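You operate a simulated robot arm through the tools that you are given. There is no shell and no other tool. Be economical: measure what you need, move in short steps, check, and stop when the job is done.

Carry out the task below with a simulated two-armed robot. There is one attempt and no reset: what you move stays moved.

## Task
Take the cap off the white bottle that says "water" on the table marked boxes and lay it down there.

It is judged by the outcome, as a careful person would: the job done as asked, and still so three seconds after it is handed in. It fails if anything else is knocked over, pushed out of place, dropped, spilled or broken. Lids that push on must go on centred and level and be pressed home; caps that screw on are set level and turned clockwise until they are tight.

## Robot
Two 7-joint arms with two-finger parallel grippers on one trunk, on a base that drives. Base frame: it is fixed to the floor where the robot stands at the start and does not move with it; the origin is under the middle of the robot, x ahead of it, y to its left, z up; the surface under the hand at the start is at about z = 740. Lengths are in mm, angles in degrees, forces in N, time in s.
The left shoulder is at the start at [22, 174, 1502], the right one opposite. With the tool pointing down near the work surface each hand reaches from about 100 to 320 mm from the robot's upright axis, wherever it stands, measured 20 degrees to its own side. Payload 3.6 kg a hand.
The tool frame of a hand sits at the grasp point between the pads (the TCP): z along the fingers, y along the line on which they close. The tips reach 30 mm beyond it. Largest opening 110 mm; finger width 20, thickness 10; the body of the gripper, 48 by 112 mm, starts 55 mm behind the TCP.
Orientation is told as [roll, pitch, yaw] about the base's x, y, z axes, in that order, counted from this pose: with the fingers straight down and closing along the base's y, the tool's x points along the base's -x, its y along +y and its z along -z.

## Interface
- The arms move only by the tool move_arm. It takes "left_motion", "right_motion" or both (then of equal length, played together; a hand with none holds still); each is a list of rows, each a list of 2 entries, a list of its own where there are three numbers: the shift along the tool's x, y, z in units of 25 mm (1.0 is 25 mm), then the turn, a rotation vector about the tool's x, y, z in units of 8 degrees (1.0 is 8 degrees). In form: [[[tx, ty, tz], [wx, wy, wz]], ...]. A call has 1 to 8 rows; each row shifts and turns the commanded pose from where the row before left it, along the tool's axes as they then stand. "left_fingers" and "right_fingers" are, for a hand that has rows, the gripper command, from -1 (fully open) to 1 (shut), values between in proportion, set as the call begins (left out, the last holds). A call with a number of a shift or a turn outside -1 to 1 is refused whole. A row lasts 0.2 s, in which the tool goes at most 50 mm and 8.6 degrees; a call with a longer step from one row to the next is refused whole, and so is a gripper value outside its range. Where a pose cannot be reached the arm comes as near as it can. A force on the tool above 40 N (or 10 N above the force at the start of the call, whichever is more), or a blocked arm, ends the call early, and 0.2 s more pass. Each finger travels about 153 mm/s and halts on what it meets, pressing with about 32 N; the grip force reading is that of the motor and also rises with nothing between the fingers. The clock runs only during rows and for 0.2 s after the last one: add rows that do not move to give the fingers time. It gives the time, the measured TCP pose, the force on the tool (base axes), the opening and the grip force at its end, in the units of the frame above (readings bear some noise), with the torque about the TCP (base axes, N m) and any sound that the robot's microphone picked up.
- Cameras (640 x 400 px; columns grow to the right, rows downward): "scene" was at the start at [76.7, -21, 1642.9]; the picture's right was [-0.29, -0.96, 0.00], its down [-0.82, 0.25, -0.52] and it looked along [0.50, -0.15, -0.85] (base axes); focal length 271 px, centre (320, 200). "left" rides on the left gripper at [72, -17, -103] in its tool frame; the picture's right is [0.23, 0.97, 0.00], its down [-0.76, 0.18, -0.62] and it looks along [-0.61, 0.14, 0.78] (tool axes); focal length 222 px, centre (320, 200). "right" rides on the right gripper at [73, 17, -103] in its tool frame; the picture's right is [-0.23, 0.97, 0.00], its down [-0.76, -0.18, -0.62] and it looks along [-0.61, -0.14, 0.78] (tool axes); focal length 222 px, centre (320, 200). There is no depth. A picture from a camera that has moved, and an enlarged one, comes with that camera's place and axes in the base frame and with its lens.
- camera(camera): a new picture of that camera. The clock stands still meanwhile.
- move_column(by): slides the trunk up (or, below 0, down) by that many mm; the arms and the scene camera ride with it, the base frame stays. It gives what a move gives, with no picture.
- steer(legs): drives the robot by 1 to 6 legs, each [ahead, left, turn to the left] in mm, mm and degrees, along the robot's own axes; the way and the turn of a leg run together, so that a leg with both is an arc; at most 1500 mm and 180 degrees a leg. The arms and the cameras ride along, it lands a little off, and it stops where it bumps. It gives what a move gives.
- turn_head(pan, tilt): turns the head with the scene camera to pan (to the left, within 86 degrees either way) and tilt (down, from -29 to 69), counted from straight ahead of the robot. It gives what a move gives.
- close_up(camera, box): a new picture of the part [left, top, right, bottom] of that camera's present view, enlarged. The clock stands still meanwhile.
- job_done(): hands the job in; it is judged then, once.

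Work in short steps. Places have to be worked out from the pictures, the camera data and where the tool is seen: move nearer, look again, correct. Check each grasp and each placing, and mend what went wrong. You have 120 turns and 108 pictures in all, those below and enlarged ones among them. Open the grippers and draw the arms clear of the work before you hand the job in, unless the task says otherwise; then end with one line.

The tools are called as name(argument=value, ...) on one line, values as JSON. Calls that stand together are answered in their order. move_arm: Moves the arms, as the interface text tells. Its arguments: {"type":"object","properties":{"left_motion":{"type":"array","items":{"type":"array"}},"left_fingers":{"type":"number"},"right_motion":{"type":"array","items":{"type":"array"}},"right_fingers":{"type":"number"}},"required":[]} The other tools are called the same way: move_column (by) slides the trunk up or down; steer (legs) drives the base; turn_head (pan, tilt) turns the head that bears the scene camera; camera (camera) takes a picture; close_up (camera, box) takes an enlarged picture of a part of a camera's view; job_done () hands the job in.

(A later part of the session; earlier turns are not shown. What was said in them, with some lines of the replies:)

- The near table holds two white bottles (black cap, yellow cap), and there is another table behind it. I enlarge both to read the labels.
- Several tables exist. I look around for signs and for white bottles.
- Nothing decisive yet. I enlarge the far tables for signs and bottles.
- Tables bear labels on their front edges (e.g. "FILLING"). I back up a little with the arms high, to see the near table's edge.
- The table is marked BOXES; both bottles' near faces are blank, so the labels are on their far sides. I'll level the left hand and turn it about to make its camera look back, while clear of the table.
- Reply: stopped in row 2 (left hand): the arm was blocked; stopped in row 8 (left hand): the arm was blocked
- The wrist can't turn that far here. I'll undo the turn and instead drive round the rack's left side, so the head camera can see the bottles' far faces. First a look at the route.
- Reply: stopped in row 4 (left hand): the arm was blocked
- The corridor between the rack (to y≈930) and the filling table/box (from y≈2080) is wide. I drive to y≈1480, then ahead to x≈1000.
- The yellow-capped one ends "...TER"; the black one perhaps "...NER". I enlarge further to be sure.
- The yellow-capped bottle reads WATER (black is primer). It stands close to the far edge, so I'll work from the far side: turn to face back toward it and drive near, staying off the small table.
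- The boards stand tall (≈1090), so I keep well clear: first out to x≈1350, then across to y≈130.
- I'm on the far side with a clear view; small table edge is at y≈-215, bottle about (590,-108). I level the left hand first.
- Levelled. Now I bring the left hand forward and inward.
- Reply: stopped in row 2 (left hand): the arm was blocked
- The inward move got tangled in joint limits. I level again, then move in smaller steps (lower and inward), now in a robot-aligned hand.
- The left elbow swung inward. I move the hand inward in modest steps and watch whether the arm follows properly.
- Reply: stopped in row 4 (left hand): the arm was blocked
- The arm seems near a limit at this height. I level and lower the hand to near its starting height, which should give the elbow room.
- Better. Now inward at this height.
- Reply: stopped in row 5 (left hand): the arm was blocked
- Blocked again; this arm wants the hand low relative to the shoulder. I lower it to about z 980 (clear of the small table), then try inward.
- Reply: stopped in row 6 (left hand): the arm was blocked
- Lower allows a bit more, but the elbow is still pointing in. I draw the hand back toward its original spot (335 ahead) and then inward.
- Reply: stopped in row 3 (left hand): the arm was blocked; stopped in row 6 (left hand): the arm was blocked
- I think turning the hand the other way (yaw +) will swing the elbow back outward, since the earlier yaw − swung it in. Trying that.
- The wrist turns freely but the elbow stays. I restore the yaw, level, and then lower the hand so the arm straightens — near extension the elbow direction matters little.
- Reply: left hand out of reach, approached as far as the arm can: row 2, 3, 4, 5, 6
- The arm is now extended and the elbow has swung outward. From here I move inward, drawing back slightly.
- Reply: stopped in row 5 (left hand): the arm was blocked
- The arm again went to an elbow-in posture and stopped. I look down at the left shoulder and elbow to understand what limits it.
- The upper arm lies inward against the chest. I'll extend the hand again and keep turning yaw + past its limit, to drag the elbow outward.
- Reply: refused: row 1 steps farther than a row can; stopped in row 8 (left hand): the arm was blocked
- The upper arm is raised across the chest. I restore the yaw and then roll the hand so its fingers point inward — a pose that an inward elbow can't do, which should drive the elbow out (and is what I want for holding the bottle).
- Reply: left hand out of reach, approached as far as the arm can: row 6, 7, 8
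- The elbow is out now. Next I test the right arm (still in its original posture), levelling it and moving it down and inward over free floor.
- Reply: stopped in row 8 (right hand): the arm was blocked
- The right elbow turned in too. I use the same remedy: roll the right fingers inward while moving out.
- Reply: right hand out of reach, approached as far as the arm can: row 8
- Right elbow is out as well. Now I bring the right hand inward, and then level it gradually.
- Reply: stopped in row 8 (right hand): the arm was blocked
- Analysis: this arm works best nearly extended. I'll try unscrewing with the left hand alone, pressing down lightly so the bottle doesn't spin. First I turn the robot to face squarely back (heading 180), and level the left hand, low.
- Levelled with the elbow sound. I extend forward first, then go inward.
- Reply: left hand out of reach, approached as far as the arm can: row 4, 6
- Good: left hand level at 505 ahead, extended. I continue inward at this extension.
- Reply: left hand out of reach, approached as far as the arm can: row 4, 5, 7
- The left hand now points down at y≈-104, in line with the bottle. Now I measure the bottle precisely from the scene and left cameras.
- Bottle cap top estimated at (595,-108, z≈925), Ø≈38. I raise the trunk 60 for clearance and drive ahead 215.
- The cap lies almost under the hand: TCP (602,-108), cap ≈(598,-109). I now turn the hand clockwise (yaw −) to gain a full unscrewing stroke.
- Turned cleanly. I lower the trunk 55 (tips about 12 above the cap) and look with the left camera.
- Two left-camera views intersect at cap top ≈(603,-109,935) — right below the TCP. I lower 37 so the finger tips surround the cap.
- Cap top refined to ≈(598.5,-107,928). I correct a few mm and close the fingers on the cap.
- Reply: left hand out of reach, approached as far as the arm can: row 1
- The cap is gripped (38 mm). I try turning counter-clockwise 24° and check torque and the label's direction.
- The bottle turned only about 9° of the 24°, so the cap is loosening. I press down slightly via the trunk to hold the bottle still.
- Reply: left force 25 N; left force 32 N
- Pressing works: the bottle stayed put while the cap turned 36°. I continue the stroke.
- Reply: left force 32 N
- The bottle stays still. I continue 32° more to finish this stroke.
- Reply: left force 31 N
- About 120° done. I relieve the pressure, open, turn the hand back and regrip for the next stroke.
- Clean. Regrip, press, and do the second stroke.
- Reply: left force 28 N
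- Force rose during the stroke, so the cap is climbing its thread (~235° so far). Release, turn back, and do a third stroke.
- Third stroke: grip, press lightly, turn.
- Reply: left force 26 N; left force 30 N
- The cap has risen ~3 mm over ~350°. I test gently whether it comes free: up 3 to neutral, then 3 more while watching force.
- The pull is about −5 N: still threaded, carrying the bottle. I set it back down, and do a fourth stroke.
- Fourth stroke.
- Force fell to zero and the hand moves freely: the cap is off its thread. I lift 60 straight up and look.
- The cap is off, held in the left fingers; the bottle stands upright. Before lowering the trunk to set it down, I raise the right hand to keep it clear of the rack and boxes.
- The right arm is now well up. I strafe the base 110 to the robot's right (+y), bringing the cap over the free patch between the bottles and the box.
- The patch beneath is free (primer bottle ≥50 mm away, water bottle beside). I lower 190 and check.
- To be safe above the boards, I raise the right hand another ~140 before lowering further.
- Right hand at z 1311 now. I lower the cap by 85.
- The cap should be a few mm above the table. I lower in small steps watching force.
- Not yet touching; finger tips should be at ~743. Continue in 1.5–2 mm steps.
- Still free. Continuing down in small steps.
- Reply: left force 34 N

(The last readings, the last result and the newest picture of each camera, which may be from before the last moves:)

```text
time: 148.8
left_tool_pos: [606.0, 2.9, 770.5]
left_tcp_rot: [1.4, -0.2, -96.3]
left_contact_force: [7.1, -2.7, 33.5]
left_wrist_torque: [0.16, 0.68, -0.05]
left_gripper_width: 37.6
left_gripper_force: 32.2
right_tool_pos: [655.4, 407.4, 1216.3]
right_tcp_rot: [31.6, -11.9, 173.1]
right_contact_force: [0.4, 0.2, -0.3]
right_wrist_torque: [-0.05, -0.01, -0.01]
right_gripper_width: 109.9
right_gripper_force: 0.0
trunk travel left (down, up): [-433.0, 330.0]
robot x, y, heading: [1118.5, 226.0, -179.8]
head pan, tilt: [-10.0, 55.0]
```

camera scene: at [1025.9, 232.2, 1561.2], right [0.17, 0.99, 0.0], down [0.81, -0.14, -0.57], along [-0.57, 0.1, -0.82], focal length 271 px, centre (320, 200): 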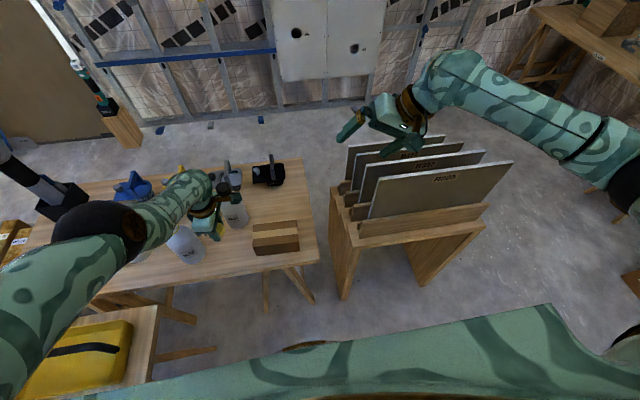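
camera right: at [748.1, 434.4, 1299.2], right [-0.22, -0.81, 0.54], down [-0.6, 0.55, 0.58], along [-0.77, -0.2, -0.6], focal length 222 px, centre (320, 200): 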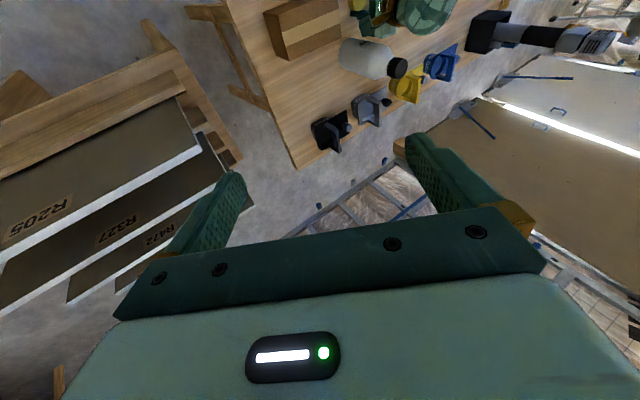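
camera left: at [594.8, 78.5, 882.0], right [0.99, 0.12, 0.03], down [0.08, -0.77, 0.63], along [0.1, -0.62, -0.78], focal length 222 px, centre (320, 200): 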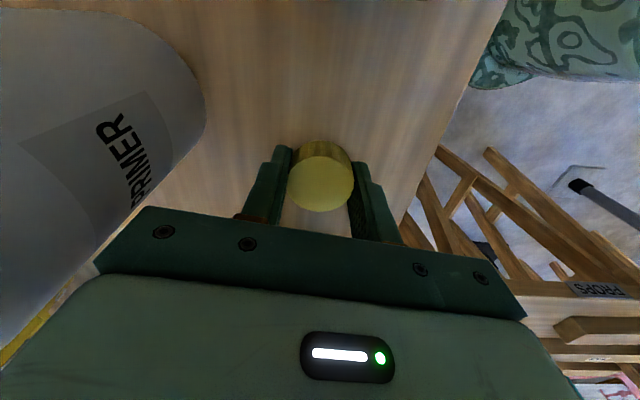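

Contact at 33 N: the cap rests on the table. I ease up 3, then open to about 66 mm.

move_column(by=3)

move_arm(left_motion=[[[0, 0, 0], [0, 0, 0]], [[0, 0, 0], [0, 0, 0]], [[0, 0, 0], [0, 0, 0]]], left_fingers=-0.2)

move_column(by=120)

camera(camera="left")

close_up(camera="scene", box=[120, 150, 376, 310])

```text
time: 149.3
left_tool_pos: [605.8, 3.0, 770.0]
left_tcp_rot: [1.7, -0.1, -96.2]
left_contact_force: [-0.4, -2.2, 15.7]
left_wrist_torque: [-0.03, 0.45, 0.06]
left_gripper_width: 37.7
left_gripper_force: 31.5
right_tool_pos: [653.5, 407.2, 1216.7]
right_tcp_rot: [31.7, -11.7, 173.0]
right_contact_force: [0.3, 0.1, -1.1]
right_wrist_torque: [0.01, 0.01, -0.01]
right_gripper_width: 110.3
right_gripper_force: 0.0
trunk travel left (down, up): [-436.0, 327.0]
robot x, y, heading: [1120.4, 219.0, -179.5]
head pan, tilt: [-10.0, 55.0]
```

```text
time: 149.6
left_tool_pos: [608.2, 2.3, 772.0]
left_tcp_rot: [2.0, 0.0, -96.4]
left_contact_force: [8.4, 2.9, 18.6]
left_wrist_torque: [0.15, 0.46, -0.1]
left_gripper_width: 62.9
left_gripper_force: 0.1
right_tool_pos: [655.0, 406.7, 1217.9]
right_tcp_rot: [31.6, -11.6, 173.1]
right_contact_force: [0.4, 0.0, -0.3]
right_wrist_torque: [-0.01, -0.01, 0.01]
right_gripper_width: 110.2
right_gripper_force: 0.0
trunk travel left (down, up): [-436.0, 327.0]
robot x, y, heading: [1117.6, 222.5, -179.6]
head pan, tilt: [-10.0, 55.0]
stopped in row 1 (left hand): the force on the tool passed its limit at 52 N (the readings are from after the stop); the commanded pose is now the measured one
```

```text
time: 151.1
left_tool_pos: [601.9, 2.2, 906.1]
left_tcp_rot: [0.5, -0.3, -96.4]
left_contact_force: [-0.1, 0.2, -0.1]
left_wrist_torque: [0.03, -0.01, 0.03]
left_gripper_width: 66.0
left_gripper_force: 0.1
right_tool_pos: [652.5, 406.5, 1336.3]
right_tcp_rot: [31.5, -11.6, 173.1]
right_contact_force: [0.6, 0.4, 0.2]
right_wrist_torque: [0.03, -0.01, -0.03]
right_gripper_width: 109.9
right_gripper_force: 0.0
trunk travel left (down, up): [-556.0, 207.0]
robot x, y, heading: [1120.1, 226.6, -179.8]
head pan, tilt: [-10.0, 55.0]
```

```text
32 pictures are left
camera left: at [593.1, 77.5, 1008.6], right [0.99, 0.12, 0.01], down [0.09, -0.77, 0.63], along [0.08, -0.62, -0.78], focal length 222 px, centre (320, 200)
```

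left: 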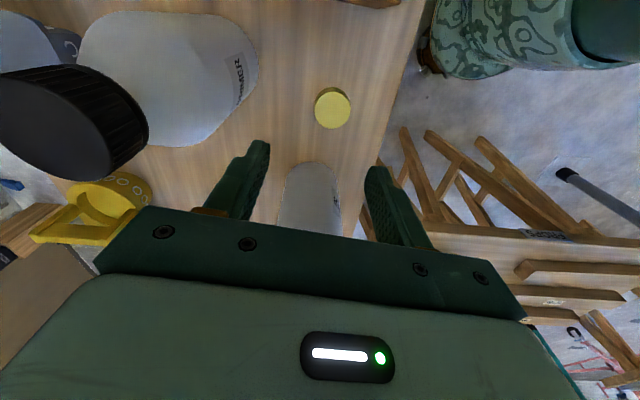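

```text
2.50 times, centred on (248, 230) of scene
camera zoom: at [1028.1, 232.3, 1588.0], right [0.17, 0.99, 0.0], down [0.81, -0.14, -0.57], along [-0.57, 0.1, -0.82], focal length 677 px, centre (500, 125)
```

zoom: 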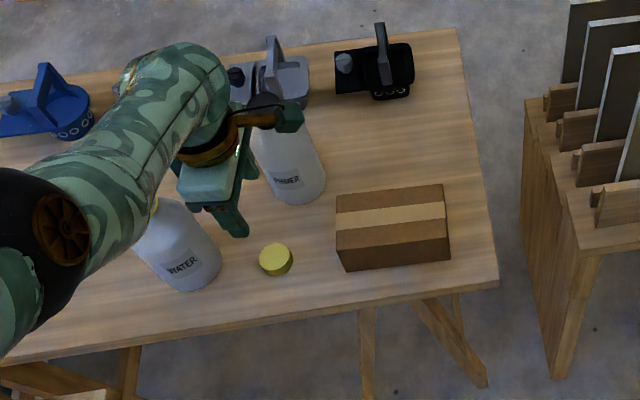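

The cap lies flat on the table and both bottles stand. I raise 60 more, back off, and verify.

move_column(by=80)

steer(legs=[[-300, 0, 0]])

turn_head(pan=10, tilt=45)

camera(camera="scene")

close_up(camera="scene", box=[160, 80, 400, 230])

```text
time: 152.3
left_tool_pos: [602.3, 2.2, 990.2]
left_tcp_rot: [0.1, -0.3, -96.3]
left_contact_force: [0.2, 0.3, 0.6]
left_wrist_torque: [0.0, 0.0, 0.0]
left_gripper_width: 65.8
left_gripper_force: 0.0
right_tool_pos: [652.1, 406.8, 1416.3]
right_tcp_rot: [31.4, -11.5, 173.1]
right_contact_force: [-0.3, 0.1, -0.8]
right_wrist_torque: [0.01, 0.01, -0.01]
right_gripper_width: 109.9
right_gripper_force: 0.0
trunk travel left (down, up): [-636.0, 127.0]
robot x, y, heading: [1119.0, 219.5, -179.6]
head pan, tilt: [-10.0, 55.0]
```

```text
time: 154.3
left_tool_pos: [903.6, 3.1, 989.3]
left_tcp_rot: [0.1, -0.5, -96.0]
left_contact_force: [-0.2, 0.6, 0.0]
left_wrist_torque: [-0.02, 0.03, -0.01]
left_gripper_width: 66.3
left_gripper_force: 0.1
right_tool_pos: [952.8, 406.3, 1416.4]
right_tcp_rot: [31.4, -11.4, 173.3]
right_contact_force: [-0.7, 0.5, -0.1]
right_wrist_torque: [-0.01, 0.01, 0.02]
right_gripper_width: 109.8
right_gripper_force: 0.1
trunk travel left (down, up): [-636.0, 127.0]
robot x, y, heading: [1421.6, 221.2, -179.5]
head pan, tilt: [-10.0, 55.0]
```

```text
time: 155.2
left_tool_pos: [904.0, 3.7, 988.8]
left_tcp_rot: [0.0, -0.4, -96.2]
left_contact_force: [-0.8, 0.2, -0.1]
left_wrist_torque: [0.01, -0.03, -0.01]
left_gripper_width: 65.8
left_gripper_force: 0.0
right_tool_pos: [952.7, 409.1, 1416.9]
right_tcp_rot: [31.5, -11.6, 173.3]
right_contact_force: [0.8, 0.2, -0.2]
right_wrist_torque: [0.03, 0.0, -0.04]
right_gripper_width: 110.1
right_gripper_force: 0.0
trunk travel left (down, up): [-636.0, 127.0]
robot x, y, heading: [1417.2, 222.7, -179.5]
head pan, tilt: [10.0, 45.0]
```

```text
30 pictures are left
camera scene: at [1325.4, 208.0, 1681.8], right [-0.18, 0.98, 0.0], down [0.7, 0.13, -0.71], along [-0.69, -0.13, -0.71], focal length 271 px, centre (320, 200)
```

scene: 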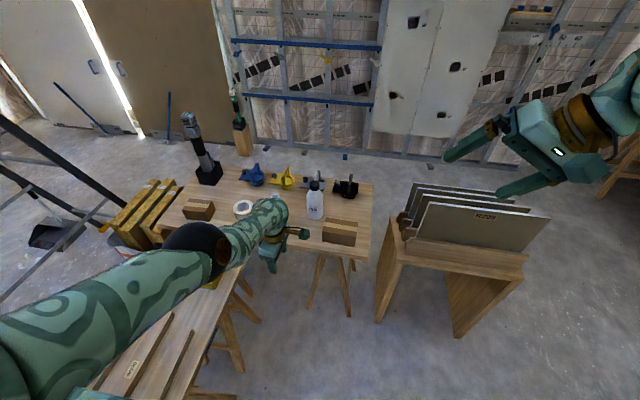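

```text
2.67 times, centred on (280, 155) of scene
camera zoom: at [1325.4, 208.0, 1681.8], right [-0.18, 0.98, 0.0], down [0.7, 0.13, -0.71], along [-0.69, -0.13, -0.71], focal length 722 px, centre (427, 320)
```

zoom: 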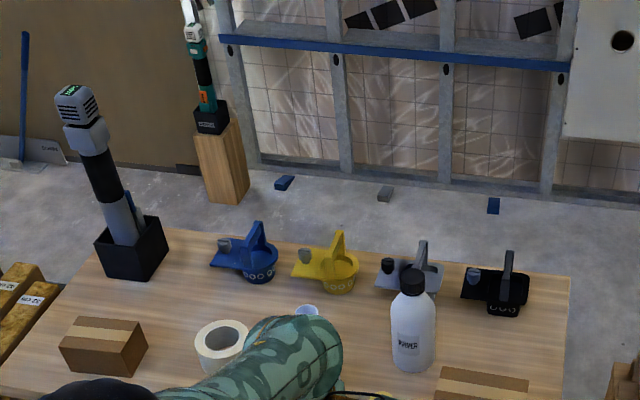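

The bottle's open neck shows behind the arm. One last check with the left camera.

steer(legs=[[0, -150, 0]])

close_up(camera="scene", box=[130, 130, 370, 280])

```text
time: 156.6
left_tool_pos: [902.3, 149.0, 989.3]
left_tcp_rot: [0.0, -0.3, -96.0]
left_contact_force: [1.0, 0.2, -0.3]
left_wrist_torque: [-0.03, -0.02, -0.03]
left_gripper_width: 65.8
left_gripper_force: 0.0
right_tool_pos: [950.1, 554.0, 1417.2]
right_tcp_rot: [31.6, -11.6, 173.3]
right_contact_force: [-0.3, 0.0, 0.8]
right_wrist_torque: [-0.02, -0.01, 0.04]
right_gripper_width: 110.1
right_gripper_force: 0.1
trunk travel left (down, up): [-636.0, 127.0]
robot x, y, heading: [1420.8, 375.5, -179.2]
head pan, tilt: [10.0, 45.0]
```

```text
2.67 times, centred on (250, 205) of scene
camera zoom: at [1323.8, 355.8, 1681.8], right [-0.18, 0.98, 0.0], down [0.7, 0.13, -0.71], along [-0.69, -0.13, -0.71], focal length 722 px, centre (507, 187)
```

zoom: 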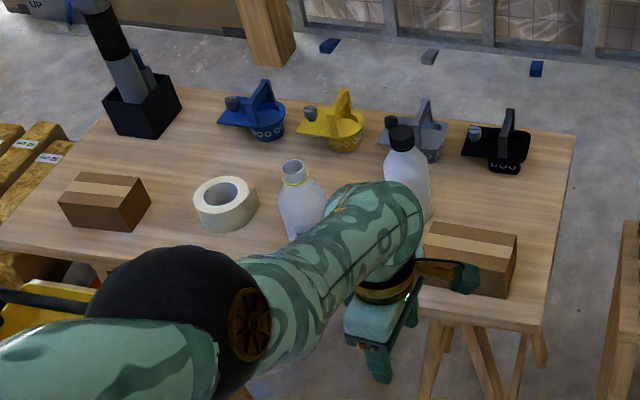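

Everything stands in place, the water bottle is open and upright, the cap was seen resting flat on the table, and the arms are clear; I hand in.

job_done()

```text
The job is handed in.
```

I unscrewed the yellow cap from the white "WATER" bottle and laid it flat on the table marked BOXES. The bottle is open and upright in its place, turned about 10° from where it started.
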